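You operate a simulated robot arm through the tools that you are given. There is no shell and no other tool. Be economical: measure what you need, move in short steps, check, and stop when the job is done.

The job below is to be done with a simulated robot arm. You get a single attempt, and the scene is never put back.

JOB
Shut the middle grey drawer. Open the top grey drawer, put the white box from the inside of the top grey drawer on the clear end of the repair bench, then shut the drawer. Press the table screen button to switch it on. Press the run button three times. Press the tester button two times. Take the stub antenna with a blue band on the clear end of the repair bench and put it away on the top of the white cabinet. Fetch the red nut driver and stand it on the desk top. Push the coils drawer shut. Do these in any order. Set down upright: red nut driver.

It is judged by the outcome, as a careful person would: the job done as asked, and still so three seconds after it is handed in. It fails if anything else is knocked over, pushed out of place, dropped, spilled or broken.

ROBOT AND FRAMES
A 7-joint arm with a two-finger parallel gripper on a trunk, on a base that drives. Base frame: it is fixed to the floor where the robot stands at the start and does not move with it; the origin is under the middle of the robot, x ahead of it, y to its left, z up. Units: mm, rad, N and s.
With the tool pointing down near the work surface it reaches from about 200 to 700 mm from the robot's upright axis, wherever it stands. Its first joint turns from -2.007 to 2.007 rad. Places, roughly: clear end of the repair bench [200, -1400, 800]; coils drawer [300, -1600, 1200]; desk top [400, 1200, 700]; middle grey drawer [600, 100, 300]; red nut driver (3x3x12 cm) [300, -1300, 800]; run button [1300, -400, 800]; stub antenna with a blue band (2x2x7 cm) [400, -1400, 800]; table screen button [800, 300, 900]; tester button [900, -1200, 800]; top grey drawer [700, 100, 600]; top of the white cabinet [-1400, 1400, 800]. Payload 3.91 kg.
Tool frame: the origin (TCP) lies between the finger pads and is the grasp point; the fingertips stand 30 mm ahead of it; z points along the fingers, y is the line along which they close. Largest opening 110 mm; finger width 20, thickness 10; the body of the gripper, 48 by 112 mm, starts 55 mm behind the TCP.
Orientation is that of the tool frame in the base frame, as [roll, pitch, yaw] about the fixed x, y, z axes, in that order (R = Rz(yaw) Ry(pitch) Rx(roll)). With the fingers straight down and closing along the base's y, the tool's x points along the base's -x, its y along +y and its z along -z.

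CONTROLS
- The arm moves only by the tool drive_tool. Its argument "rows" is a list of rows, each a list of 3 entries, a list of its own where there are three numbers: the shift along the tool's x, y, z in mm, then the turn, a rotation vector about the tool's x, y, z in rad, then the finger opening in mm, from 0 to 110. In form: [[[x, y, z], [rx, ry, rz], jaw], ...]. A call has 1 to 20 rows; each row is the pose to reach, as a shift and turn from the pose commanded when the call began, along the tool's axes at that moment. Each row takes 0.2 s and may step no farther than 50 mm and 0.15 rad from the row before; otherwise, or with a gripper value out of range, the whole call is refused. Where a pose cannot be reached the arm comes as near as it can. A force on the tool above 40 N (or 10 N above the force at the start of the call, whichever is more), or a blocked arm, ends the call early, and 0.2 s more pass. Each finger travels about 108 mm/s and halts on what it meets, pressing with about 31 N; the grip force reading is that of the motor and also rises with nothing between the fingers. The clock runs only during rows and for 0.2 s after the last one: add rows that repeat a pose to give the fingers time. It gives the time, the measured TCP pose, the force on the tool (base axes), the opening and the grip force at its end, in the units of the frame above (readings bear some noise), with the torque about the TCP (base axes, N m) and any sound that the robot's microphone picked up, and new pictures: "show" is both (left out), scene, wrist or none.
- Cameras (640 x 400 px; columns grow to the right, rows downward): "scene" is now at [11.7, 173.5, 1475.2]; the picture's right is [0.27, -0.96, 0.00], its down [-0.77, -0.22, -0.60] and it looks along [0.58, 0.16, -0.80] (base axes); focal length 284 px, centre (320, 200). "wrist" rides on the gripper at [72, 17, -103] in the tool frame; the picture's right is [-0.23, 0.97, 0.00], its down [-0.76, -0.18, -0.62] and it looks along [-0.61, -0.14, 0.78] (tool axes); focal length 222 px, centre (320, 200).
- move_column(by): slides the trunk up (or, below 0, down) by that many mm; the arm and the scene camera ride with it, the base frame stays. It gives what a move gives, with no picture.
- drive_base(legs): drives the robot by 1 to 6 legs, each [ahead, turn to the left] in mm and rad, along the robot's own axes; the way and the turn of a leg run together, so that a leg with both is an arc; at most 1500 mm and 3.142 rad a leg. The arm and the cameras ride along, it lands a little off, and it stops where it bumps. It gives what a move gives, and a new picture of the scene camera.
- turn_head(pan, tilt): turns the head with the scene camera to pan (to the left, within 2.705 rad either way) and tilt (down, from -0.506 to 1.204), counted from straight ahead of the robot. It gives what a move gives, and a new picture of the scene camera.
- locate(camera, pixels): for up to 12 pixels [column, row] of the newest picture of that camera ("zoom" is the newest enlarged one), the place [x, y, z] in the base frame of the surface seen there, good to about 2 mm. The clock stands still meanwhile.
- zoom(camera, box): a new picture of the part [left, top, right, bottom] of that camera's present view, enlarged. The clock stands still meanwhile.
- close_job(): hands the job in; it is judged then, once.

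Go step by step. Measure first, check grasps and placings, and put right what went wrong. The budget is 131 turns and 260 pictures, counting those below and the enlarged ones. Unless the task says otherwise, let go and move clear before handing in, and close with one line.

The tools are called after ">>>" as name(argument=value, ...) on one line, values as JSON. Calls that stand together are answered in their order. drive_tool: Moves the arm, as the interface text tells. Its arguments: {"type":"object","properties":{"rows":{"type":"array","items":{"type":"array"}},"show":{"type":"string","enum":["both","scene","wrist","none"]}},"required":["rows"]} The other tools are called the same way: move_column (by) slides the trunk up or down; drive_base (legs) drives the base; turn_head (pan, tilt) turns the head that bears the scene camera; locate (camera, pixels) gives the place of the surface under pixels of a picture; zoom (camera, box) takes an enlarged picture of a part of a camera's view; close_job () hands the job in.

At the start:

```text
time_s: 0.0
ee_pos: [530.5, 117.9, 1022.3]
ee_rot: [-3.141, -0.001, 3.14]
force: [0.5, 0.3, -0.3]
wrist_torque: [-0.01, 0.02, 0.0]
gripper_width: 109.8
gripper_force: 0.1
trunk travel left (down, up): [-600.0, 390.0]
robot x, y, heading: [0.8, 3.0, 0.001]
head pan, tilt: [0.276, 0.927]
```

scene: 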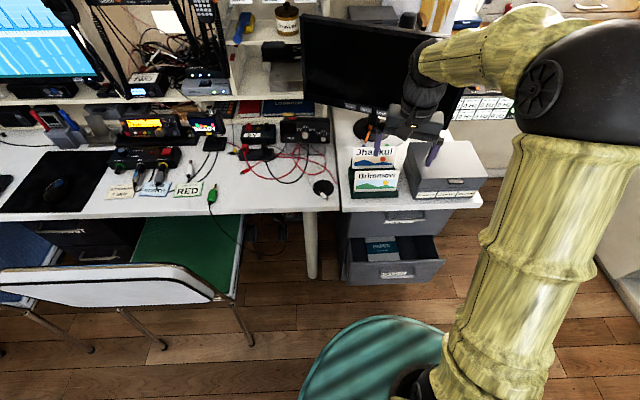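
wrist: 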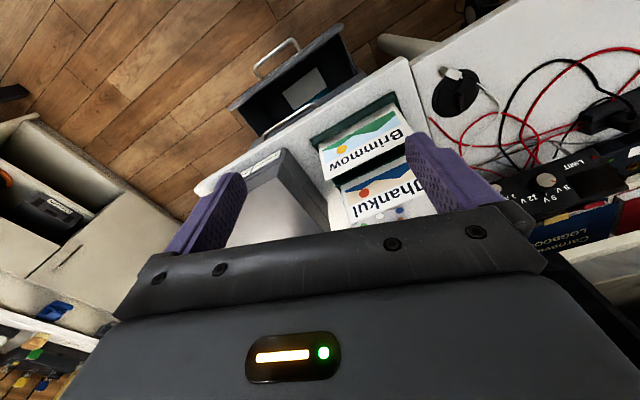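

The scene shows the grey drawer unit near (395,245), with the middle drawer open at (395,270). I'll measure the drawers and zoom in.

>>> locate(camera="scene", pixels=[[397, 276], [398, 262], [352, 265], [440, 262], [400, 216], [350, 215], [450, 212], [378, 250], [440, 192], [345, 283], [320, 120], [400, 205]])

>>> zoom(camera="scene", box=[320, 100, 500, 300])

>>> turn_head(pan=-0.3, tilt=0.6)

```text
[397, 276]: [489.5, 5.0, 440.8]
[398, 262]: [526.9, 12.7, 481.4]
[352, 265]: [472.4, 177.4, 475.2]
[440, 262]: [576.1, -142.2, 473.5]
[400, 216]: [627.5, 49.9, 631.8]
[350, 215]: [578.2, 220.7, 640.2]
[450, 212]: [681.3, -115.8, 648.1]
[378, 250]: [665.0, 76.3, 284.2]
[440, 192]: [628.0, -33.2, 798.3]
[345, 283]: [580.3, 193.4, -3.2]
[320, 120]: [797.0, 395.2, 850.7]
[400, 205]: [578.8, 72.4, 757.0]
```

```text
2.00 times, centred on (410, 200) of scene
```

zoom: 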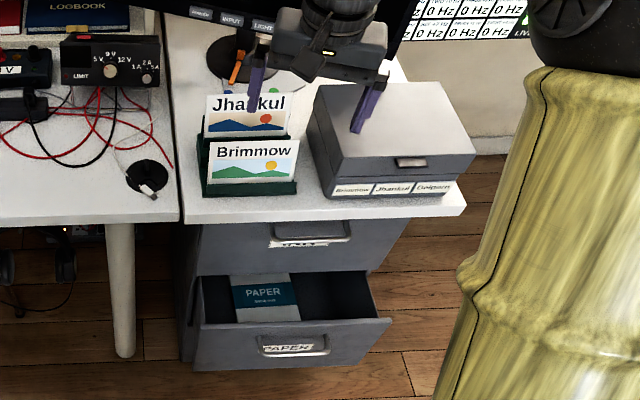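

```text
time_s: 1.0
ee_pos: [530.2, 117.9, 1021.0]
ee_rot: [-3.141, 0.0, 3.141]
force: [-0.4, 0.4, -0.8]
wrist_torque: [-0.01, 0.01, 0.0]
gripper_width: 110.2
gripper_force: 0.0
trunk travel left (down, up): [-600.0, 390.0]
robot x, y, heading: [0.1, 2.6, -0.002]
head pan, tilt: [-0.3, 0.6]
```

scene: 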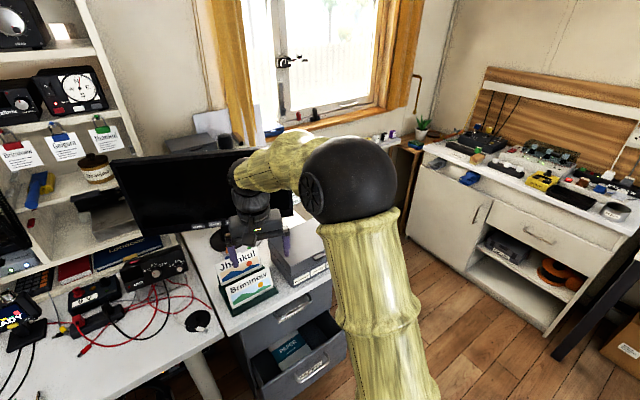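

The drawer front runs along (0.31,-0.95), so its push direction has yaw of about 0.32. I'll look around the rest of the room before moving.

>>> turn_head(pan=-1.3, tilt=0.5)

>>> turn_head(pan=2.4, tilt=0.5)

>>> turn_head(pan=1.2, tilt=0.7)

>>> turn_head(pan=-2.5, tilt=0.7)

```text
time_s: 2.2
ee_pos: [530.5, 118.4, 1021.4]
ee_rot: [3.141, 0.0, -3.14]
force: [-0.3, -0.6, -0.5]
wrist_torque: [0.01, -0.01, 0.0]
gripper_width: 110.3
gripper_force: 0.0
trunk travel left (down, up): [-600.0, 390.0]
robot x, y, heading: [2.7, -2.4, -0.004]
head pan, tilt: [-1.3, 0.499]
```

scene: 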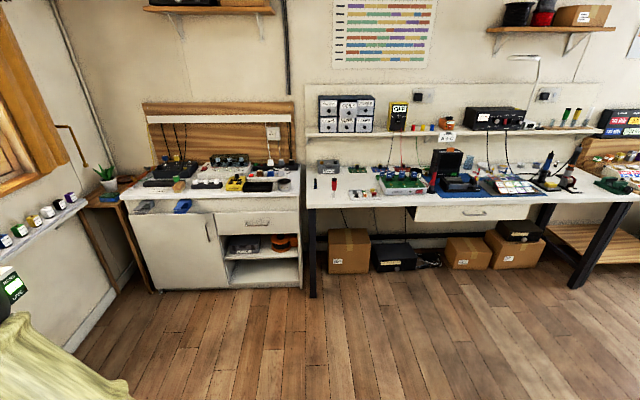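

```text
time_s: 5.3
ee_pos: [531.0, 119.2, 1022.4]
ee_rot: [3.14, 0.0, 3.141]
force: [-0.1, -0.2, 0.1]
wrist_torque: [0.02, 0.0, -0.02]
gripper_width: 110.2
gripper_force: 0.1
trunk travel left (down, up): [-600.0, 390.0]
robot x, y, heading: [-2.2, 0.4, 0.004]
head pan, tilt: [2.4, 0.499]
```

scene: 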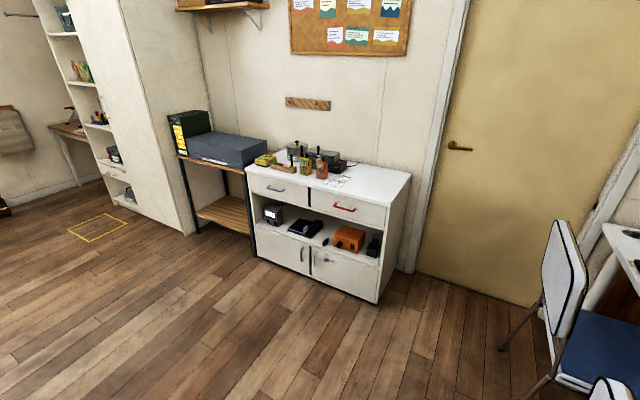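

```text
time_s: 6.7
ee_pos: [531.3, 117.3, 1022.6]
ee_rot: [3.141, 0.001, -3.142]
force: [-0.1, 0.1, 0.3]
wrist_torque: [0.02, 0.02, -0.01]
gripper_width: 109.9
gripper_force: 0.0
trunk travel left (down, up): [-600.0, 390.0]
robot x, y, heading: [-4.4, -1.2, -0.002]
head pan, tilt: [1.201, 0.7]
```

scene: 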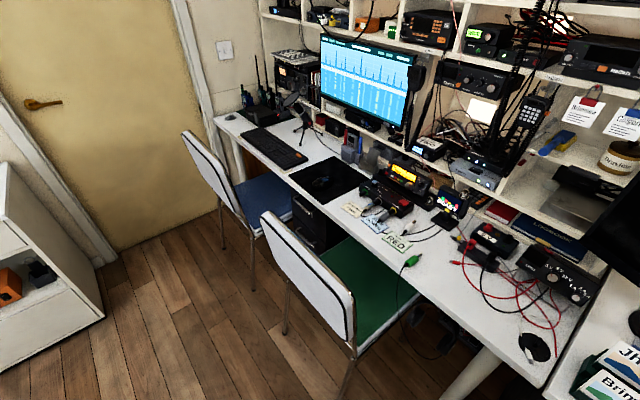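

```text
time_s: 9.8
ee_pos: [530.5, 117.3, 1022.7]
ee_rot: [-3.141, 0.001, -3.141]
force: [0.0, -0.3, -1.5]
wrist_torque: [-0.01, 0.0, -0.03]
gripper_width: 109.7
gripper_force: 0.0
trunk travel left (down, up): [-600.0, 390.0]
robot x, y, heading: [0.5, -2.3, -0.003]
head pan, tilt: [-2.499, 0.7]
```

scene: 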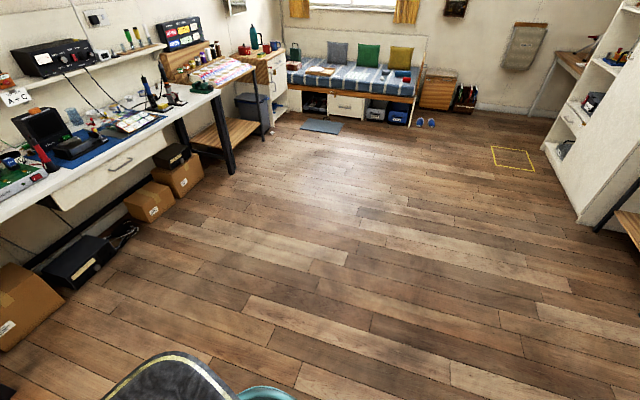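

The cameras show the layout: drawers ahead, the bench on the right, the white cabinet at back left and the desk on the left. I'll start with the grey drawers by backing off a little, turning the tool to the drawer normal and looking at the fronts.

>>> drive_base(legs=[[-150, 0]])

>>> drive_tool(rows=[[[0, 0, 0], [0, 0, -0.1], 110], [[0, 0, 0], [0, 0, -0.2], 110], [[0, 0, 0], [0, 0, -0.318], 110]], show="none")

>>> drive_tool(rows=[[[0, 0, 0], [0, -0.15, 0], 60], [[0, 0, 0], [0, -0.3, 0], 60], [[0, 0, 0], [0, -0.45, 0], 60], [[0, 0, 0], [0, -0.6, 0], 60], [[0, 0, 0], [0, -0.75, 0], 60], [[0, 0, 0], [0, -0.9, 0], 60], [[0, 0, 0], [0, -1.05, 0], 60], [[0, 0, 0], [0, -1.2, 0], 60], [[0, 0, 0], [0, -1.35, 0], 60], [[0, 0, 0], [0, -1.46, 0], 60], [[0, 0, 0], [0, -1.571, 0], 60]], show="none")

>>> turn_head(pan=0.2, tilt=0.8)

```text
time_s: 11.3
ee_pos: [381.0, 117.9, 1021.6]
ee_rot: [3.14, 0.0, -3.141]
force: [-0.1, 0.5, 0.3]
wrist_torque: [-0.01, -0.05, 0.02]
gripper_width: 110.2
gripper_force: 0.0
trunk travel left (down, up): [-600.0, 390.0]
robot x, y, heading: [-153.6, -2.7, 0.001]
head pan, tilt: [-2.499, 0.7]
```

scene: 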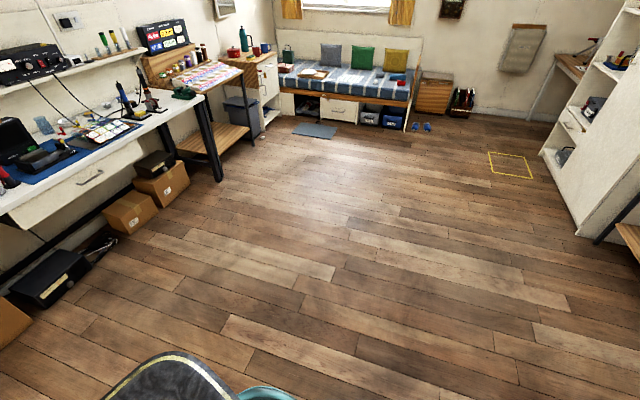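

```text
time_s: 12.1
ee_pos: [381.1, 119.5, 1022.4]
ee_rot: [-3.141, 0.0, -2.823]
force: [0.7, 0.0, 0.7]
wrist_torque: [-0.05, 0.03, -0.01]
gripper_width: 109.9
gripper_force: 0.0
trunk travel left (down, up): [-600.0, 390.0]
robot x, y, heading: [-147.5, -2.4, 0.001]
head pan, tilt: [-2.499, 0.7]
```

```text
time_s: 14.5
ee_pos: [382.4, 118.9, 1022.2]
ee_rot: [-0.061, 1.568, 0.258]
force: [0.0, -0.2, 0.5]
wrist_torque: [0.01, -0.04, -0.01]
gripper_width: 60.1
gripper_force: 0.2
trunk travel left (down, up): [-600.0, 390.0]
robot x, y, heading: [-149.6, 1.9, 0.002]
head pan, tilt: [-2.499, 0.7]
```

```text
time_s: 16.9
ee_pos: [382.7, 118.6, 1022.7]
ee_rot: [3.097, 1.571, -2.865]
force: [0.6, 0.3, 0.5]
wrist_torque: [0.01, -0.01, 0.04]
gripper_width: 60.0
gripper_force: 0.1
trunk travel left (down, up): [-600.0, 390.0]
robot x, y, heading: [-147.1, -3.3, 0.003]
head pan, tilt: [0.201, 0.799]
```

scene: 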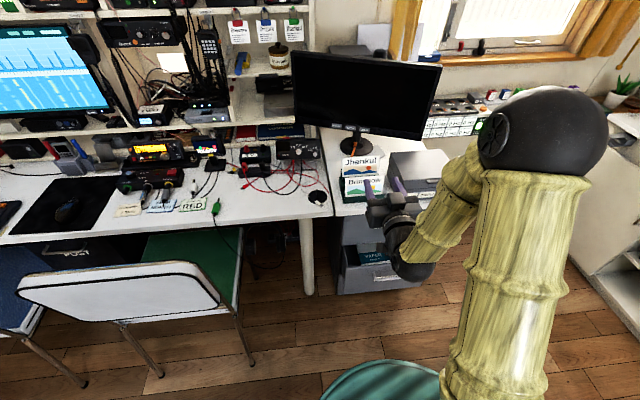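

The tool is now level and facing the drawers (gripper near (395,215)). I'll roll it so the jaws close vertically, drop the trunk to the top handle's height and look through the wrist camera.

>>> drive_tool(rows=[[[0, 0, 0], [0, 0, 0.15], 60], [[0, 0, 0], [0, 0, 0.3], 60], [[0, 0, 0], [0, 0, 0.45], 60], [[0, 0, 0], [0, 0, 0.6], 60], [[0, 0, 0], [0, 0, 0.75], 60], [[0, 0, 0], [0, 0, 0.9], 60], [[0, 0, 0], [0, 0, 1.05], 60], [[0, 0, 0], [0, 0, 1.2], 60], [[0, 0, 0], [0, 0, 1.35], 60], [[0, 0, 0], [0, 0, 1.46], 60], [[0, 0, 0], [0, 0, 1.571], 60]], show="none")

>>> move_column(by=-400)

>>> drive_tool(rows=[[[0, 0, 0], [0, 0, 0], 60]], show="both")

```text
time_s: 19.3
ee_pos: [384.4, 119.0, 1022.2]
ee_rot: [1.57, -0.002, 1.89]
force: [0.1, -0.4, 0.2]
wrist_torque: [0.02, 0.0, 0.02]
gripper_width: 59.8
gripper_force: 0.0
trunk travel left (down, up): [-600.0, 390.0]
robot x, y, heading: [-151.6, -2.3, 0.005]
head pan, tilt: [0.201, 0.799]
```

```text
time_s: 23.1
ee_pos: [382.5, 119.0, 621.1]
ee_rot: [1.569, 0.0, 1.89]
force: [0.1, -0.1, 0.7]
wrist_torque: [0.03, -0.02, 0.0]
gripper_width: 60.1
gripper_force: 0.0
trunk travel left (down, up): [-200.0, 790.0]
robot x, y, heading: [-147.9, -3.4, -0.001]
head pan, tilt: [0.201, 0.799]
```

```text
time_s: 23.5
ee_pos: [383.4, 119.2, 621.5]
ee_rot: [1.571, 0.0, 1.892]
force: [-0.2, -0.2, 0.5]
wrist_torque: [0.02, 0.0, -0.04]
gripper_width: 59.8
gripper_force: 0.1
trunk travel left (down, up): [-200.0, 790.0]
robot x, y, heading: [-149.5, -1.7, 0.006]
head pan, tilt: [0.201, 0.799]
```

scene: 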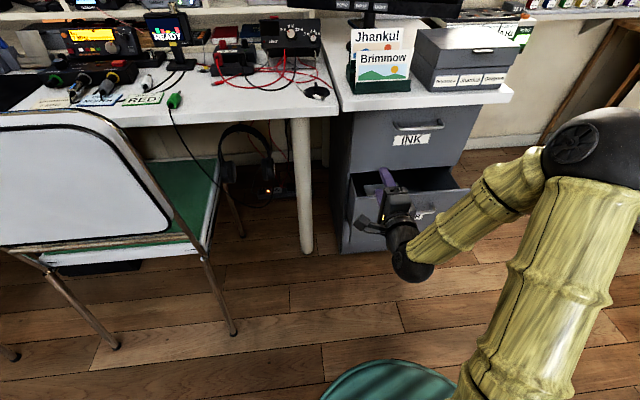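
wrist: 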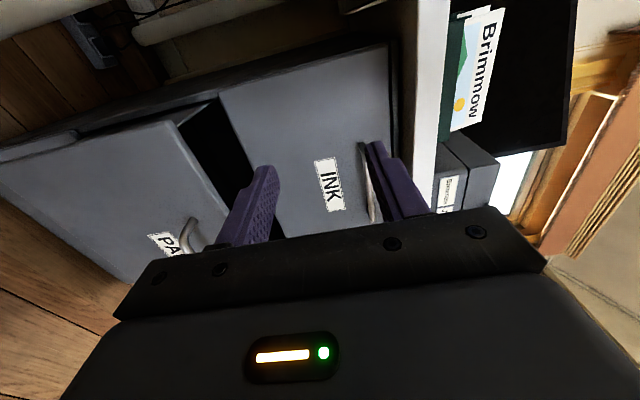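

The INK front is the top drawer, with its handle at (418,126), and PAPER is open below it. I'll zoom in on the fronts and locate points on them.

>>> zoom(camera="scene", box=[320, 80, 520, 260])

>>> locate(camera="scene", pixels=[[418, 126], [418, 131], [418, 115], [396, 125], [440, 125], [418, 150], [365, 140], [400, 205], [440, 205], [423, 215], [362, 195], [350, 240]])

>>> locate(camera="wrist", pixels=[[365, 170], [372, 210], [195, 230], [330, 185], [90, 180], [150, 280], [300, 100], [415, 150], [160, 120], [55, 180], [180, 245], [210, 100]])

```text
2.22 times, centred on (420, 170) of scene
```

zoom: 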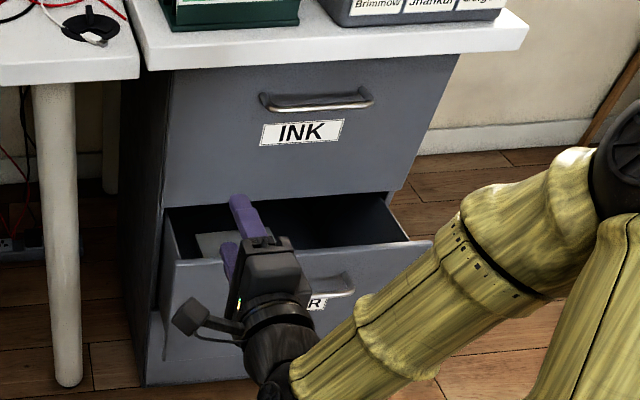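

```text
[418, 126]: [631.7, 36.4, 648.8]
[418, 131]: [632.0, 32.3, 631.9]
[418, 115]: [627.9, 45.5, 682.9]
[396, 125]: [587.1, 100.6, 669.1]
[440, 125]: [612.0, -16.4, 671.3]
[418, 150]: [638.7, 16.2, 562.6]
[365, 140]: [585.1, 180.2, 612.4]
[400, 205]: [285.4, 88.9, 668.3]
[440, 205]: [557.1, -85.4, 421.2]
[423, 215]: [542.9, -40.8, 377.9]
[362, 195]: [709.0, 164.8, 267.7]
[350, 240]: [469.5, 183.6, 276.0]
```

```text
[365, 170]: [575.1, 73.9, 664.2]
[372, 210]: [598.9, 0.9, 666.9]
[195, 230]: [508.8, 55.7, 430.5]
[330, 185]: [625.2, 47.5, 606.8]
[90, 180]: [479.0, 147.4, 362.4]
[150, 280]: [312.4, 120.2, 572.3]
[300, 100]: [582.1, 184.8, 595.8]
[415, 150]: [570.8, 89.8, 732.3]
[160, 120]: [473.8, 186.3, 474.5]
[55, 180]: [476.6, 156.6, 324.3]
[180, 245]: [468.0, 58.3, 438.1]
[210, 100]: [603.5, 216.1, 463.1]
```

Working in the drawer frame, the middle front sits at d≈504 and the closed position is d≈612, with the handle centre at s≈-141. I'll shift sideways, go down to the panel below the handle with the jaws closed, then push.

>>> drive_tool(rows=[[[-45, 0, 0], [0, 0, 0], 40], [[-90, 0, 0], [0, 0, 0], 20], [[-138, 0, 0], [0, 0, 0], 0]], show="none")

>>> move_column(by=-195)

>>> drive_tool(rows=[[[0, -40, 0], [0, 0, 0], 0], [[0, -70, 0], [0, 0, 0], 0], [[0, -70, 30], [0, 0, 0], 0], [[0, -70, 60], [0, 0, 0], 0]])

```text
time_s: 24.3
ee_pos: [425.2, -11.7, 620.8]
ee_rot: [1.571, 0.001, 1.89]
force: [0.0, 0.0, 0.4]
wrist_torque: [0.01, 0.02, 0.03]
gripper_width: 0.0
gripper_force: 31.4
trunk travel left (down, up): [-200.0, 790.0]
robot x, y, heading: [-148.1, 2.0, 0.0]
head pan, tilt: [0.201, 0.799]
```

```text
time_s: 26.4
ee_pos: [423.7, -12.3, 425.9]
ee_rot: [1.57, -0.002, 1.89]
force: [-0.2, 0.4, 0.3]
wrist_torque: [0.01, 0.0, -0.03]
gripper_width: 0.2
gripper_force: 31.0
trunk travel left (down, up): [-5.0, 985.0]
robot x, y, heading: [-148.2, 3.6, 0.001]
head pan, tilt: [0.201, 0.799]
```

```text
time_s: 27.4
ee_pos: [482.3, 6.8, 357.9]
ee_rot: [1.572, 0.0, 1.89]
force: [0.5, -0.1, -0.4]
wrist_torque: [-0.03, 0.03, 0.0]
gripper_width: 0.0
gripper_force: 30.7
trunk travel left (down, up): [-5.0, 985.0]
robot x, y, heading: [-145.7, 0.0, 0.0]
head pan, tilt: [0.201, 0.799]
```

scene: 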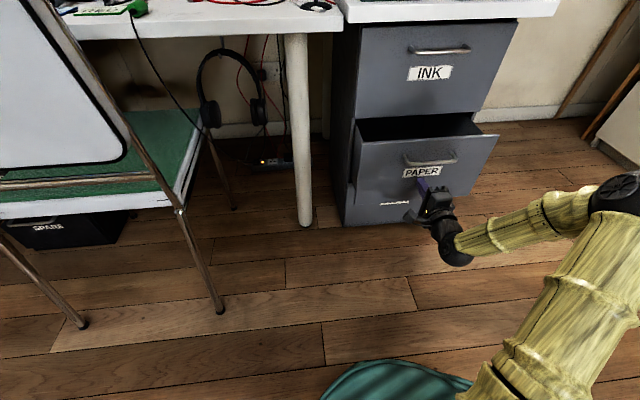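
wrist: 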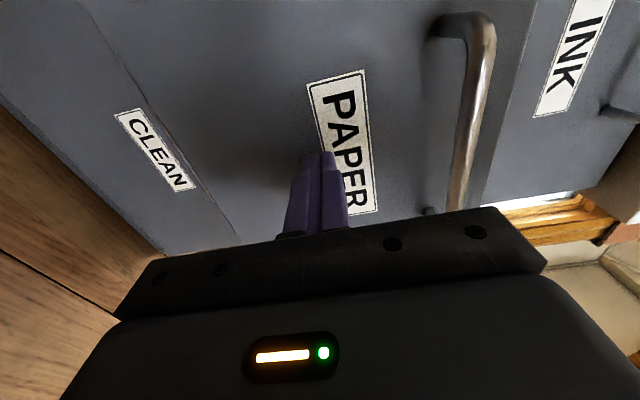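

The fingertips sit just in front of the PAPER panel, below its handle. I'll push about 120 mm.

>>> drive_tool(rows=[[[0, 0, 20], [0, 0, 0], 0], [[0, 0, 40], [0, 0, 0], 0], [[0, 0, 60], [0, 0, 0], 0], [[0, 0, 80], [0, 0, 0], 0], [[0, 0, 95], [0, 0, 0], 0], [[0, 0, 105], [0, 0, 0], 0], [[0, 0, 112], [0, 0, 0], 0], [[0, 0, 118], [0, 0, 0], 0], [[0, 0, 124], [0, 0, 0], 0], [[0, 0, 130], [0, 0, 0], 0]], show="scene")

```text
time_s: 29.5
ee_pos: [597.2, 44.6, 355.8]
ee_rot: [1.572, -0.001, 1.892]
force: [-15.3, -3.5, 5.6]
wrist_torque: [0.08, -0.19, -0.1]
gripper_width: 0.0
gripper_force: 30.6
trunk travel left (down, up): [-5.0, 985.0]
robot x, y, heading: [-146.3, 1.0, -0.0]
head pan, tilt: [0.201, 0.799]
stopped in row 10: the force on the tool passed its limit at 58 N (the readings are from after the stop); the commanded pose is now the measured one
```

scene: 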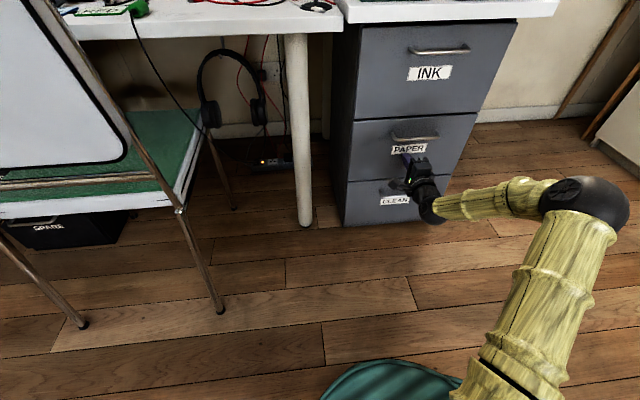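

The PAPER drawer is flush and shut. I'll back off, raise to the INK handle and look at the jaw alignment.

>>> drive_tool(rows=[[[0, 0, -40], [0, 0, 0], 20], [[0, 0, -80], [0, 0, 0], 40], [[0, 0, -115], [0, 0, 0], 60]], show="none")

>>> move_column(by=310)

>>> drive_tool(rows=[[[0, 0, 15], [0, 0, 0], 60]])

```text
time_s: 30.3
ee_pos: [488.7, 9.0, 353.5]
ee_rot: [1.574, -0.001, 1.892]
force: [-0.3, 0.2, 0.3]
wrist_torque: [-0.01, 0.0, 0.01]
gripper_width: 59.7
gripper_force: 0.0
trunk travel left (down, up): [-5.0, 985.0]
robot x, y, heading: [-146.1, -1.4, 0.005]
head pan, tilt: [0.201, 0.799]
```

```text
time_s: 33.4
ee_pos: [489.4, 10.2, 663.4]
ee_rot: [1.574, -0.001, 1.89]
force: [-0.4, 0.1, 0.0]
wrist_torque: [0.01, 0.03, 0.0]
gripper_width: 59.9
gripper_force: 0.1
trunk travel left (down, up): [-315.0, 675.0]
robot x, y, heading: [-150.7, 0.5, 0.004]
head pan, tilt: [0.201, 0.799]
```

```text
time_s: 33.8
ee_pos: [505.3, 14.3, 663.5]
ee_rot: [1.575, 0.001, 1.888]
force: [0.9, 0.0, 0.0]
wrist_torque: [0.03, -0.03, -0.01]
gripper_width: 59.7
gripper_force: 0.1
trunk travel left (down, up): [-315.0, 675.0]
robot x, y, heading: [-149.5, -2.9, 0.005]
head pan, tilt: [0.201, 0.799]
```

scene: 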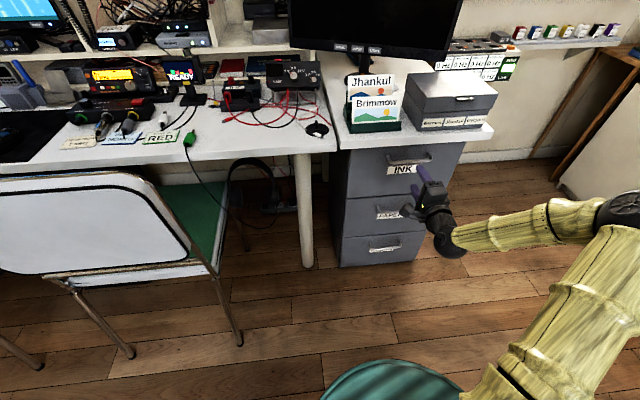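
wrist: 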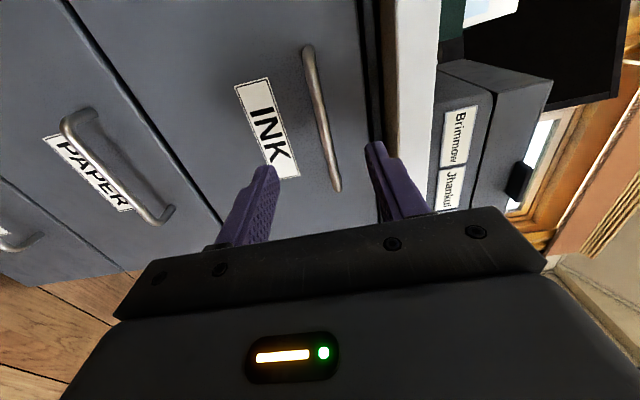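

>>> locate(camera="wrist", pixels=[[308, 60], [316, 100], [325, 140], [335, 182]])

```text
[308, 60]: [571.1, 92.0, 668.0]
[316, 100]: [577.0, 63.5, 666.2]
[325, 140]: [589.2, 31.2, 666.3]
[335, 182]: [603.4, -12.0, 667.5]
```

The bar is at z≈667, d≈570, and the TCP is at z 663.5, d 486. I'll advance 83 mm and close.

>>> drive_tool(rows=[[[0, 3, 40], [0, 0, 0], 50], [[0, 3, 70], [0, 0, 0], 50], [[0, 3, 83], [0, 0, 0], 50], [[0, 3, 83], [0, 0, 0], 10], [[0, 3, 83], [0, 0, 0], 0], [[0, 3, 83], [0, 0, 0], 0]])

```text
time_s: 35.2
ee_pos: [583.3, 41.6, 666.4]
ee_rot: [1.571, -0.001, 1.889]
force: [1.1, 0.0, 3.3]
wrist_torque: [0.0, -0.02, -0.06]
gripper_width: 9.7
gripper_force: 44.6
trunk travel left (down, up): [-315.0, 675.0]
robot x, y, heading: [-146.1, -3.1, 0.002]
head pan, tilt: [0.201, 0.799]
```

scene: 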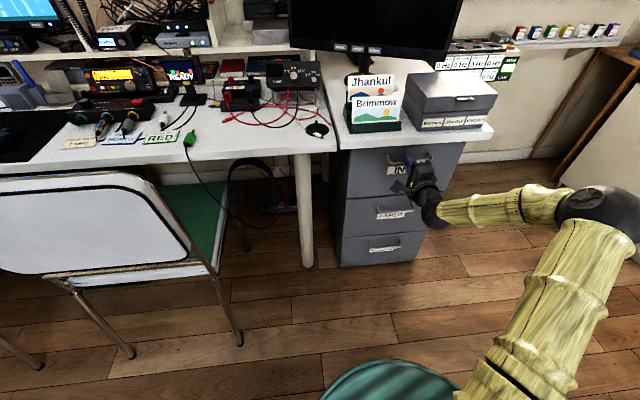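
wrist: 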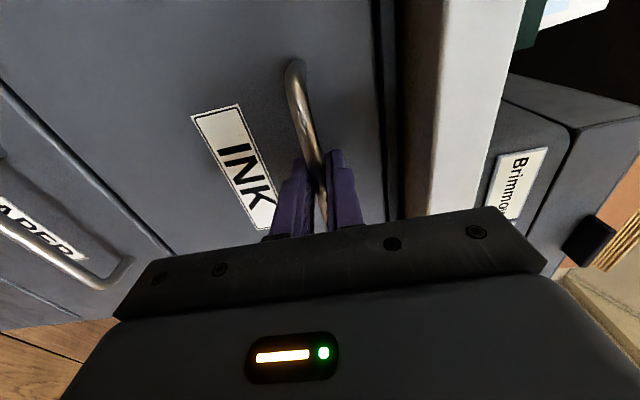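

The bar is gripped (9.7 mm, 44.6 N), so I'll pull it out.

>>> drive_tool(rows=[[[0, 0, -20], [0, 0, 0], 0], [[0, 0, -45], [0, 0, 0], 0], [[0, 0, -70], [0, 0, 0], 0], [[0, 0, -95], [0, 0, 0], 0], [[0, 0, -120], [0, 0, 0], 0], [[0, 0, -145], [0, 0, 0], 0], [[0, 0, -170], [0, 0, 0], 0], [[0, 0, -195], [0, 0, 0], 0], [[0, 0, -220], [0, 0, 0], 0]])

```text
time_s: 37.2
ee_pos: [372.7, -28.2, 666.8]
ee_rot: [1.576, 0.001, 1.896]
force: [-4.1, 10.9, 6.6]
wrist_torque: [0.0, -0.03, -0.65]
gripper_width: 9.7
gripper_force: 45.1
trunk travel left (down, up): [-315.0, 675.0]
robot x, y, heading: [-146.2, 0.2, 0.003]
head pan, tilt: [0.201, 0.799]
```

scene: 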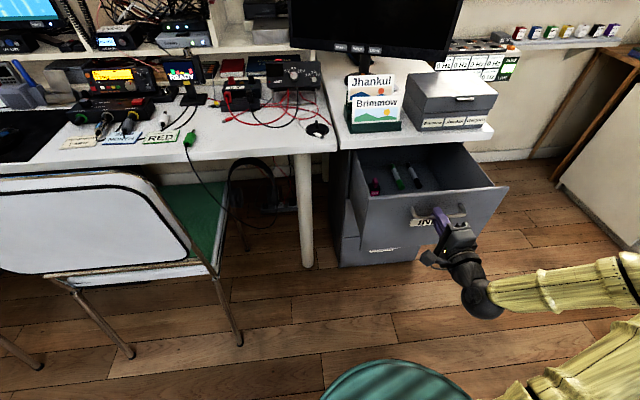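
wrist: 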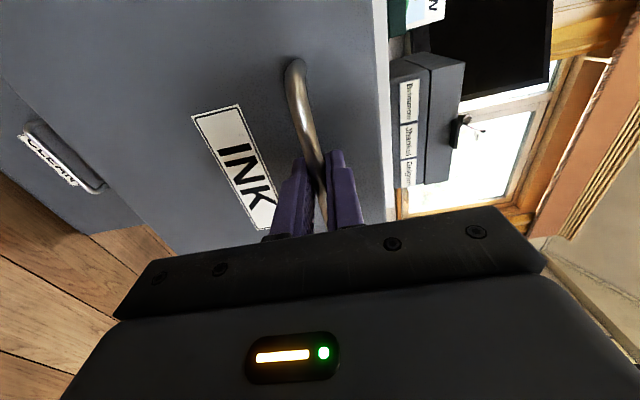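

The drawer is open about 220 mm, but no white box shows yet, only markers around (400,180). I'll let go, back off, raise up and look in.

>>> drive_tool(rows=[[[0, 0, 0], [0, 0, 0], 50], [[0, 0, -40], [0, 0, 0], 60], [[0, 0, -70], [0, 0, 0], 60]], show="none")

>>> move_column(by=400)

>>> turn_head(pan=0.05, tilt=0.95)

>>> zoom(camera="scene", box=[300, 100, 500, 260])

```text
time_s: 38.0
ee_pos: [342.0, -73.8, 657.1]
ee_rot: [1.574, 0.0, 1.893]
force: [-0.7, -0.2, -0.1]
wrist_torque: [0.02, -0.01, 0.01]
gripper_width: 60.3
gripper_force: 0.0
out of reach, approached as far as the arm can: row 2, 3
trunk travel left (down, up): [-315.0, 675.0]
robot x, y, heading: [-149.8, -1.6, 0.001]
head pan, tilt: [0.201, 0.799]
```

```text
time_s: 41.8
ee_pos: [340.9, -72.9, 1056.9]
ee_rot: [1.573, -0.001, 1.892]
force: [-0.8, -0.9, -0.1]
wrist_torque: [0.01, -0.01, 0.03]
gripper_width: 60.1
gripper_force: 0.0
trunk travel left (down, up): [-715.0, 275.0]
robot x, y, heading: [-149.1, -1.0, 0.002]
head pan, tilt: [0.201, 0.799]
```

```text
time_s: 42.5
ee_pos: [342.4, -73.8, 1057.6]
ee_rot: [1.574, 0.001, 1.893]
force: [0.2, 0.0, 0.2]
wrist_torque: [-0.02, 0.02, -0.02]
gripper_width: 60.0
gripper_force: 0.1
trunk travel left (down, up): [-715.0, 275.0]
robot x, y, heading: [-146.0, -0.7, 0.002]
head pan, tilt: [0.051, 0.949]
```

scene: 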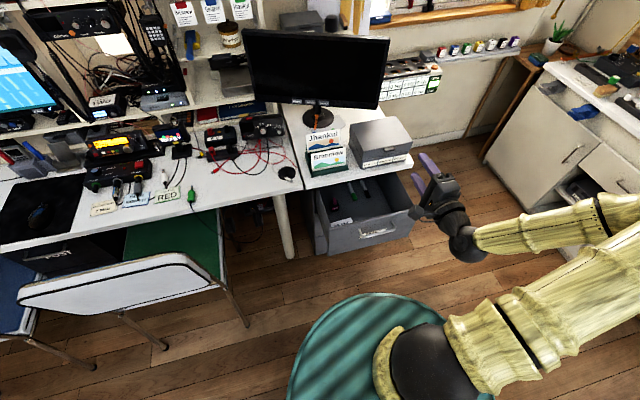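

```text
2.50 times, centred on (400, 180) of scene
```

zoom: 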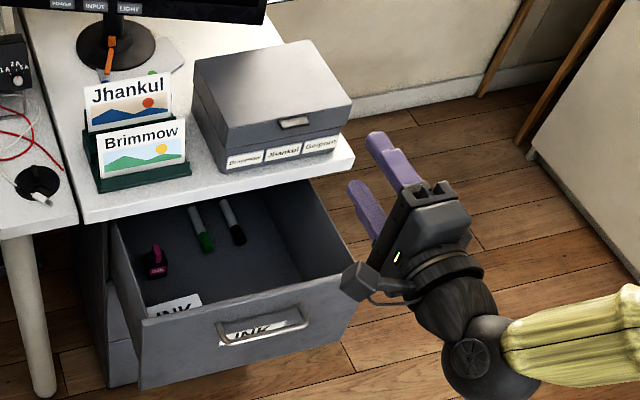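

A white box labelled INK is at zoom (172,306), tucked behind the drawer front. I'll locate it and its surroundings.

>>> locate(camera="zoom", pixels=[[172, 300], [150, 312], [198, 296], [155, 302], [175, 314], [155, 262], [240, 310], [145, 325], [350, 268], [200, 250], [260, 330], [280, 220]])

>>> zoom(camera="scene", box=[330, 190, 400, 240])

```text
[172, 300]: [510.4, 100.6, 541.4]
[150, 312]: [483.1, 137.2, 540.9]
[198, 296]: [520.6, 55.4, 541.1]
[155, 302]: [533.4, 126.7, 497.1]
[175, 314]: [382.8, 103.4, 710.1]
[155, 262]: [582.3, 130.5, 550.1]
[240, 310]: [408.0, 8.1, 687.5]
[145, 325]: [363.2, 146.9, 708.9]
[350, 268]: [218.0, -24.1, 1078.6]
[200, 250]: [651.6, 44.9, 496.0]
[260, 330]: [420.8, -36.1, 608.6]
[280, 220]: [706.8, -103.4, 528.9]
```

```text
8.00 times, centred on (365, 215) of scene
```

zoom: 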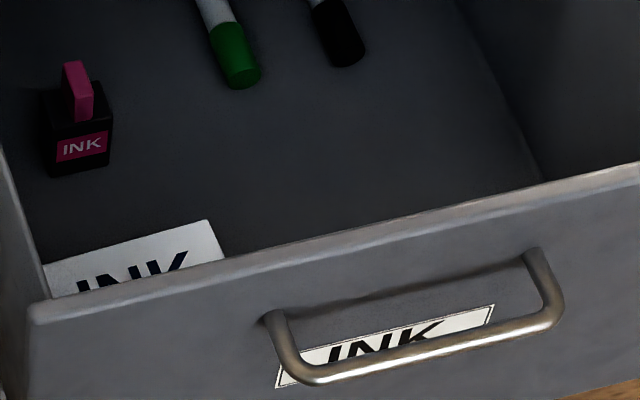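

The box top is at z≈541 and the drawer floor at z≈497, and it sits close behind the front. I'll point the tool down again and look into the drawer with the wrist camera.

>>> drive_tool(rows=[[[0, 0, 0], [0, 0, -0.15], 60], [[0, 0, 0], [0, 0, -0.3], 60], [[0, 0, 0], [0, 0, -0.45], 60], [[0, 0, 0], [0, 0, -0.6], 60], [[0, 0, 0], [0, 0, -0.75], 60], [[0, 0, 0], [0, 0, -0.9], 60], [[0, 0, 0], [0, 0, -1.05], 60], [[0, 0, 0], [0, 0, -1.2], 60], [[0, 0, 0], [0, 0, -1.35], 60], [[0, 0, 0], [0, 0, -1.46], 60], [[0, 0, 0], [0, 0, -1.571], 60]], show="none")

>>> drive_tool(rows=[[[0, 0, 0], [0, 0.15, 0], 60], [[0, 0, 0], [0, 0.3, 0], 60], [[0, 0, 0], [0, 0.45, 0], 60], [[0, 0, 0], [0, 0.6, 0], 60], [[0, 0, 0], [0, 0.75, 0], 60], [[0, 0, 0], [0, 0.9, 0], 60], [[0, 0, 0], [0, 1.05, 0], 60], [[0, 0, 0], [0, 1.2, 0], 60], [[0, 0, 0], [0, 1.35, 0], 60], [[0, 0, 0], [0, 1.46, 0], 60], [[0, 0, 0], [0, 1.571, 0], 60]], show="wrist")

```text
time_s: 44.9
ee_pos: [342.2, -72.6, 1057.2]
ee_rot: [-2.572, 1.568, -2.253]
force: [0.1, -0.1, -0.7]
wrist_torque: [0.02, 0.0, -0.03]
gripper_width: 59.9
gripper_force: 0.1
trunk travel left (down, up): [-715.0, 275.0]
robot x, y, heading: [-150.7, -0.5, -0.001]
head pan, tilt: [0.051, 0.949]
```

```text
time_s: 47.3
ee_pos: [342.4, -75.2, 1058.0]
ee_rot: [3.141, -0.005, -2.822]
force: [-0.3, -0.6, -0.4]
wrist_torque: [0.02, -0.02, 0.0]
gripper_width: 59.9
gripper_force: 0.0
out of reach, approached as far as the arm can: row 1
trunk travel left (down, up): [-715.0, 275.0]
robot x, y, heading: [-146.6, -3.8, 0.002]
head pan, tilt: [0.051, 0.949]
```

wrist: 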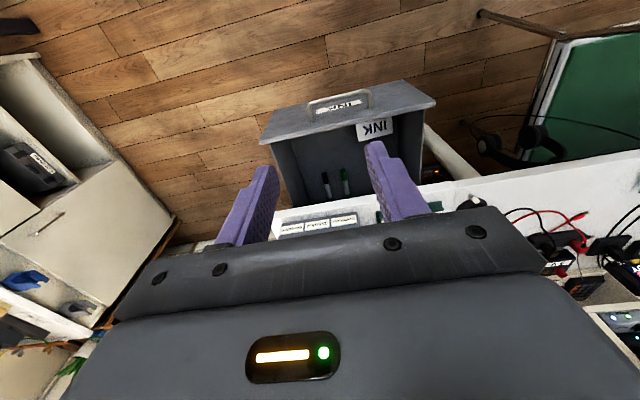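

The wrist camera sees the box labelled INK at (375,130). I'll zoom in and locate its corners.

>>> zoom(camera="wrist", box=[300, 80, 440, 200])

>>> locate(camera="wrist", pixels=[[375, 130], [391, 121], [393, 136], [360, 127], [362, 141], [340, 160], [330, 105], [425, 98], [285, 135], [380, 145], [420, 120]])

```text
3.33 times, centred on (370, 140) of wrist
```

zoom: 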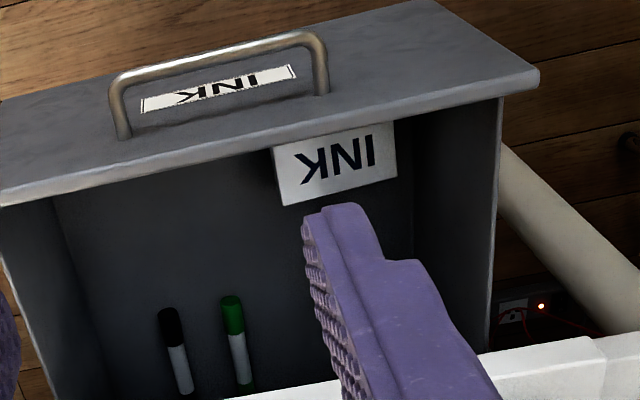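

```text
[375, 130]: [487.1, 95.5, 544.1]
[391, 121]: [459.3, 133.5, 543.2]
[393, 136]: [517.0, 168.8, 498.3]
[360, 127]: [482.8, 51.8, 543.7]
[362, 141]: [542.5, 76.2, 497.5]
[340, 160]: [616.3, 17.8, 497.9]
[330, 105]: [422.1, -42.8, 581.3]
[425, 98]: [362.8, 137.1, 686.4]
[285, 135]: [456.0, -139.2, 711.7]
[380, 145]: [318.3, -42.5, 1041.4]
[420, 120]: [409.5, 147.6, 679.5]
```

>>> locate(camera="zoom", pixels=[[283, 200], [393, 178], [278, 155], [390, 128], [335, 190], [275, 170], [335, 145], [420, 200], [420, 140], [200, 170], [500, 105], [10, 205]])

```text
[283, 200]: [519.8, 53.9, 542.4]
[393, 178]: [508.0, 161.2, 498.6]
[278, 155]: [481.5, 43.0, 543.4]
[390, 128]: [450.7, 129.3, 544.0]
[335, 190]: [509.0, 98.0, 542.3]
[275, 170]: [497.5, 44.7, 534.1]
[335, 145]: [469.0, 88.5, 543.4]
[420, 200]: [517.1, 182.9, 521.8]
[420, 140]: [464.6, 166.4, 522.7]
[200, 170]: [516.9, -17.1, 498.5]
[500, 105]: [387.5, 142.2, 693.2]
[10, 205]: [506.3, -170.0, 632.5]
```

The box spans s≈-107..-11 and d≈468..514, so I'll grip it across d with the camera on the right. I'll turn the tool 90° and move above it.

>>> drive_tool(rows=[[[0, 0, 0], [0, 0, -0.15], 60], [[0, 0, 0], [0, 0, -0.3], 60], [[0, 0, 0], [0, 0, -0.45], 60], [[0, 0, 0], [0, 0, -0.6], 60], [[0, 0, 0], [0, 0, -0.75], 60], [[0, 0, 0], [0, 0, -0.9], 60], [[0, 0, 0], [0, 0, -1.05], 70], [[0, 0, 0], [0, 0, -1.2], 80], [[0, 0, 0], [0, 0, -1.35], 90], [[0, 0, 0], [0, 0, -1.46], 100], [[0, 0, 0], [0, 0, -1.571], 110]], show="none")

>>> drive_tool(rows=[[[-30, -40, 0], [0, 0, 0], 110], [[-60, -80, 0], [0, 0, 0], 110], [[-90, -115, 0], [0, 0, 0], 110], [[-110, -155, 0], [0, 0, 0], 110], [[-116, -188, 0], [0, 0, 0], 110]], show="both")

```text
time_s: 49.7
ee_pos: [341.2, -73.9, 1057.7]
ee_rot: [3.138, 0.0, -1.249]
force: [-0.2, -0.6, -0.5]
wrist_torque: [0.0, -0.01, 0.0]
gripper_width: 110.0
gripper_force: 0.1
trunk travel left (down, up): [-715.0, 275.0]
robot x, y, heading: [-149.5, -2.4, -0.002]
head pan, tilt: [0.051, 0.949]
```

```text
time_s: 50.9
ee_pos: [482.7, 100.0, 1056.3]
ee_rot: [3.139, 0.001, -1.25]
force: [0.1, -0.2, -0.4]
wrist_torque: [0.0, 0.03, 0.02]
gripper_width: 110.1
gripper_force: 0.0
trunk travel left (down, up): [-715.0, 275.0]
robot x, y, heading: [-148.5, 0.3, -0.001]
head pan, tilt: [0.051, 0.949]
```

scene: 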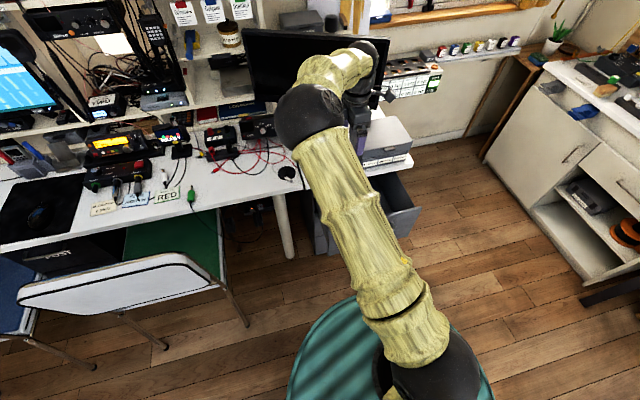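
wrist: 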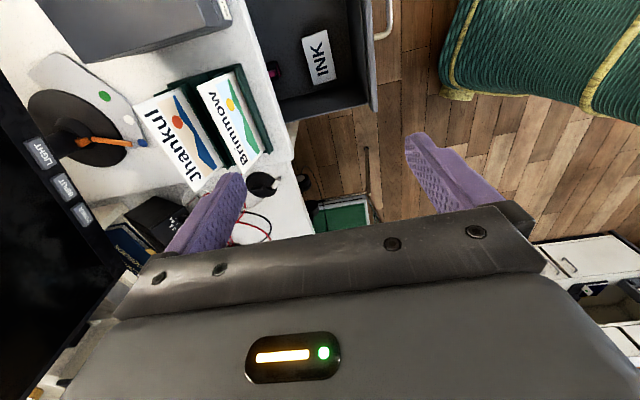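

Now the whole box is visible at (317,57), so I'll locate its corners.

>>> zoom(camera="wrist", box=[250, 0, 400, 120])

>>> locate(camera="wrist", pixels=[[304, 38], [327, 32], [331, 76], [309, 82], [317, 57], [350, 40], [365, 60], [290, 60], [375, 105], [285, 140], [275, 72], [262, 100]])

```text
3.33 times, centred on (325, 60) of wrist
```

zoom: 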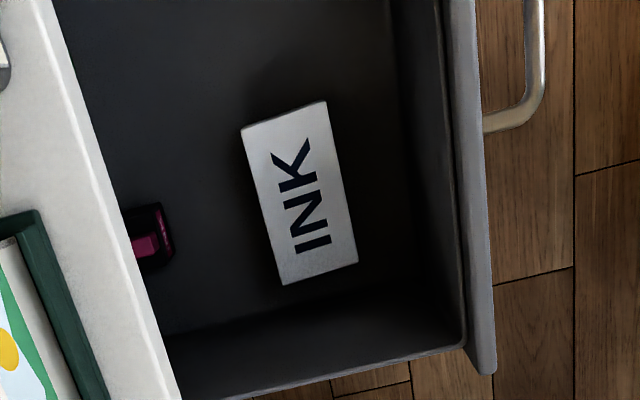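

```text
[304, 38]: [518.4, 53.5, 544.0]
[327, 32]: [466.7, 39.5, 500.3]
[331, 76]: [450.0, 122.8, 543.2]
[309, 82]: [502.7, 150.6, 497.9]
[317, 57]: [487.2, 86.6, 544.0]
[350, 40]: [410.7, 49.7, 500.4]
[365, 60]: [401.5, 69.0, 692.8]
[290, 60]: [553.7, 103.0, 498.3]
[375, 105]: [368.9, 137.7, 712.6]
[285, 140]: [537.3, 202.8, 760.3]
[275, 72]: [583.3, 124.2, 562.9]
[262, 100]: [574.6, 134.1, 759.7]
```

>>> locate(camera="zoom", pixels=[[247, 132], [322, 107], [353, 260], [286, 279], [282, 118], [320, 270], [265, 205], [338, 185], [485, 370], [465, 200], [440, 200], [392, 60]])

```text
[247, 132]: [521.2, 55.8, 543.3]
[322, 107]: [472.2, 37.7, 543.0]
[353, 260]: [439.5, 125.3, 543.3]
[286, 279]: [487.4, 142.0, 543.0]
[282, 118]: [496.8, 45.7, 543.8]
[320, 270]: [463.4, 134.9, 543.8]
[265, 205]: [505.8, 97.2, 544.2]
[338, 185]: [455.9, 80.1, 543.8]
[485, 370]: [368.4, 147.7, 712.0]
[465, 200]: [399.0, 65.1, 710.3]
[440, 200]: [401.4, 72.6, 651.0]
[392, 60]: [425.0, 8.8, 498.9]
```

The box centre is (480,90), yaw is 0.355 and width is 55. I'll adjust, lower with the column and check.

>>> drive_tool(rows=[[[8.6, 5.7, 0], [0, 0, -0.035], 85], [[8.6, 5.7, 0], [0, 0, -0.035], 85]], show="none")

>>> move_column(by=-400)

>>> drive_tool(rows=[[[0, 0, 20], [0, 0, 0], 85]], show="both")

```text
time_s: 51.5
ee_pos: [479.7, 88.6, 1056.9]
ee_rot: [3.138, -0.001, -1.216]
force: [-0.2, -0.7, 0.5]
wrist_torque: [-0.03, 0.01, 0.02]
gripper_width: 85.1
gripper_force: 0.0
trunk travel left (down, up): [-715.0, 275.0]
robot x, y, heading: [-151.1, -1.7, -0.001]
head pan, tilt: [0.051, 0.949]
```

```text
time_s: 55.4
ee_pos: [479.6, 87.6, 656.6]
ee_rot: [3.139, 0.0, -1.214]
force: [-0.7, 0.5, 0.1]
wrist_torque: [0.0, 0.02, -0.01]
gripper_width: 85.1
gripper_force: 0.1
trunk travel left (down, up): [-315.0, 675.0]
robot x, y, heading: [-149.3, 1.0, -0.002]
head pan, tilt: [0.051, 0.949]
```

```text
time_s: 55.8
ee_pos: [478.9, 88.2, 635.8]
ee_rot: [3.138, 0.0, -1.215]
force: [-0.1, 0.2, 0.2]
wrist_torque: [0.0, 0.0, 0.02]
gripper_width: 85.0
gripper_force: 0.0
trunk travel left (down, up): [-315.0, 675.0]
robot x, y, heading: [-150.2, -0.0, -0.001]
head pan, tilt: [0.051, 0.949]
```

scene: 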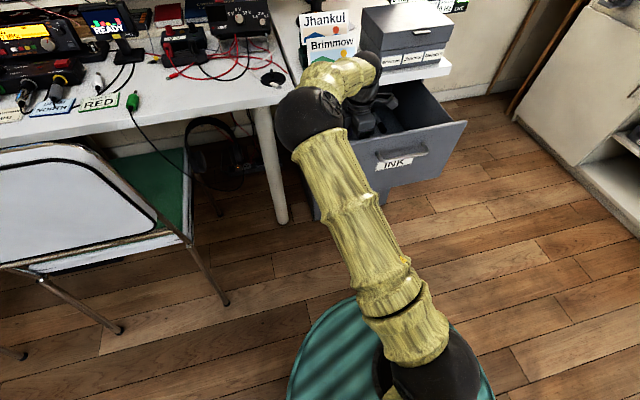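
wrist: 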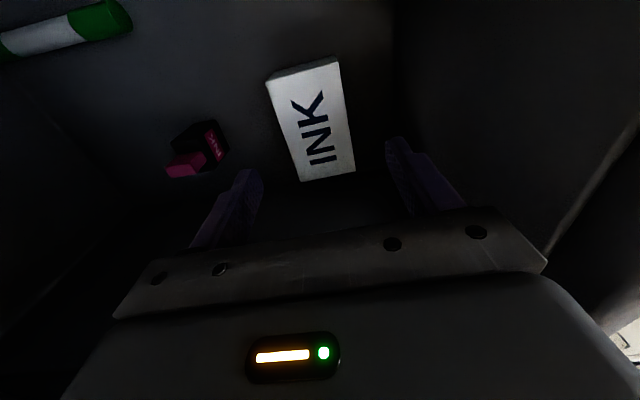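

The box lines up between the fingers. Before going lower I'll check the forearm's clearance to the card holder.

>>> zoom(camera="scene", box=[260, 0, 480, 160])

>>> locate(camera="scene", pixels=[[310, 118], [335, 72], [365, 60], [378, 62], [372, 85], [360, 105], [355, 60], [350, 52], [320, 55], [385, 100], [365, 122], [350, 86]])

```text
2.50 times, centred on (370, 80) of scene
```

zoom: 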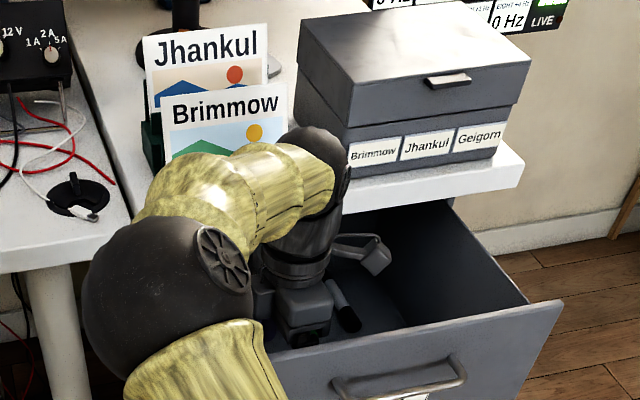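

```text
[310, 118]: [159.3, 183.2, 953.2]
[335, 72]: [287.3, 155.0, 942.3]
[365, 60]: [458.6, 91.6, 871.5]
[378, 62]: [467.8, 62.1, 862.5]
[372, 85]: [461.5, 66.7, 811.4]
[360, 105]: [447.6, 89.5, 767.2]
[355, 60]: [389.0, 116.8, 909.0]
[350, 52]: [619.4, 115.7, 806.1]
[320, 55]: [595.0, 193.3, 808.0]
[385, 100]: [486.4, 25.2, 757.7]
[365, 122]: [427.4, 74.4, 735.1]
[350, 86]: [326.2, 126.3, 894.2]
```

The forearm (z>860) stays on the robot side of the holder, so it's clear. I'll lower to the box and grip it.

>>> drive_tool(rows=[[[0, 0, 30], [0, 0, 0], 85], [[0, 0, 60], [0, 0, 0], 85], [[0, 0, 85], [0, 0, 0], 85], [[0, 0, 102], [0, 0, 0], 85], [[0, 0, 102], [0, 0, 0], 60], [[0, 0, 102], [0, 0, 0], 40], [[0, 0, 102], [0, 0, 0], 40], [[0, 0, 102], [0, 0, 0], 40]], show="wrist")

```text
time_s: 57.6
ee_pos: [480.0, 87.3, 534.4]
ee_rot: [3.139, -0.002, -1.216]
force: [-0.3, -0.1, -0.3]
wrist_torque: [0.02, -0.01, 0.01]
gripper_width: 59.5
gripper_force: 31.0
trunk travel left (down, up): [-315.0, 675.0]
robot x, y, heading: [-149.4, 1.9, -0.0]
head pan, tilt: [0.051, 0.949]
```

wrist: 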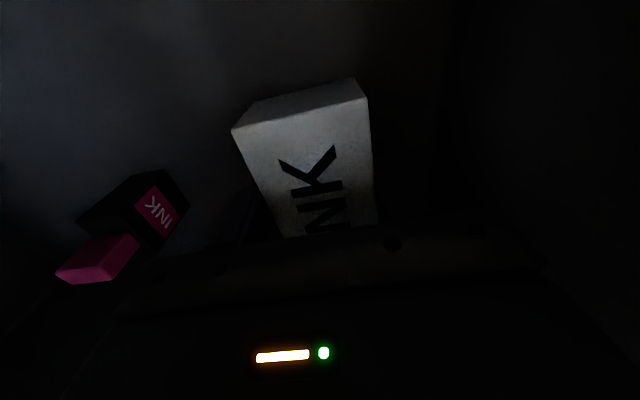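

The jaws hold the box (59.5 mm, 31 N). I'll lift it straight up.

>>> drive_tool(rows=[[[0, 0, -20], [0, 0, 0], 40], [[0, 0, -50], [0, 0, 0], 40], [[0, 0, -80], [0, 0, 0], 40], [[0, 0, -110], [0, 0, 0], 40]], show="none")

>>> move_column(by=420)

>>> drive_tool(rows=[[[0, 0, 0], [0, 0, 0], 40]], show="both")

```text
time_s: 58.6
ee_pos: [477.9, 87.5, 644.8]
ee_rot: [3.138, 0.002, -1.215]
force: [0.5, 0.8, -1.2]
wrist_torque: [-0.03, 0.01, 0.02]
gripper_width: 59.6
gripper_force: 31.5
trunk travel left (down, up): [-315.0, 675.0]
robot x, y, heading: [-147.6, -2.2, 0.003]
head pan, tilt: [0.051, 0.949]
```

```text
refused: 420 is not a number from -400 to 400
```

```text
time_s: 59.0
ee_pos: [478.0, 87.9, 644.9]
ee_rot: [3.139, -0.001, -1.214]
force: [1.2, 0.2, -0.7]
wrist_torque: [0.0, 0.0, 0.01]
gripper_width: 59.2
gripper_force: 31.4
trunk travel left (down, up): [-315.0, 675.0]
robot x, y, heading: [-149.9, -0.7, 0.002]
head pan, tilt: [0.051, 0.949]
```

scene: 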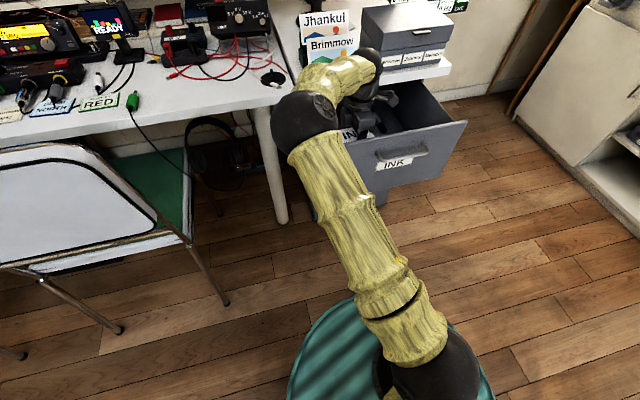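
wrist: 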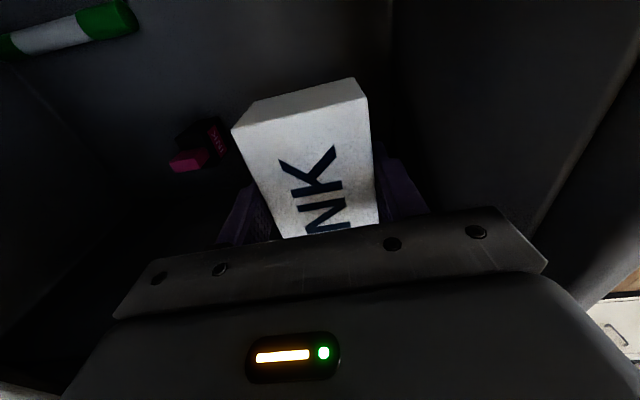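

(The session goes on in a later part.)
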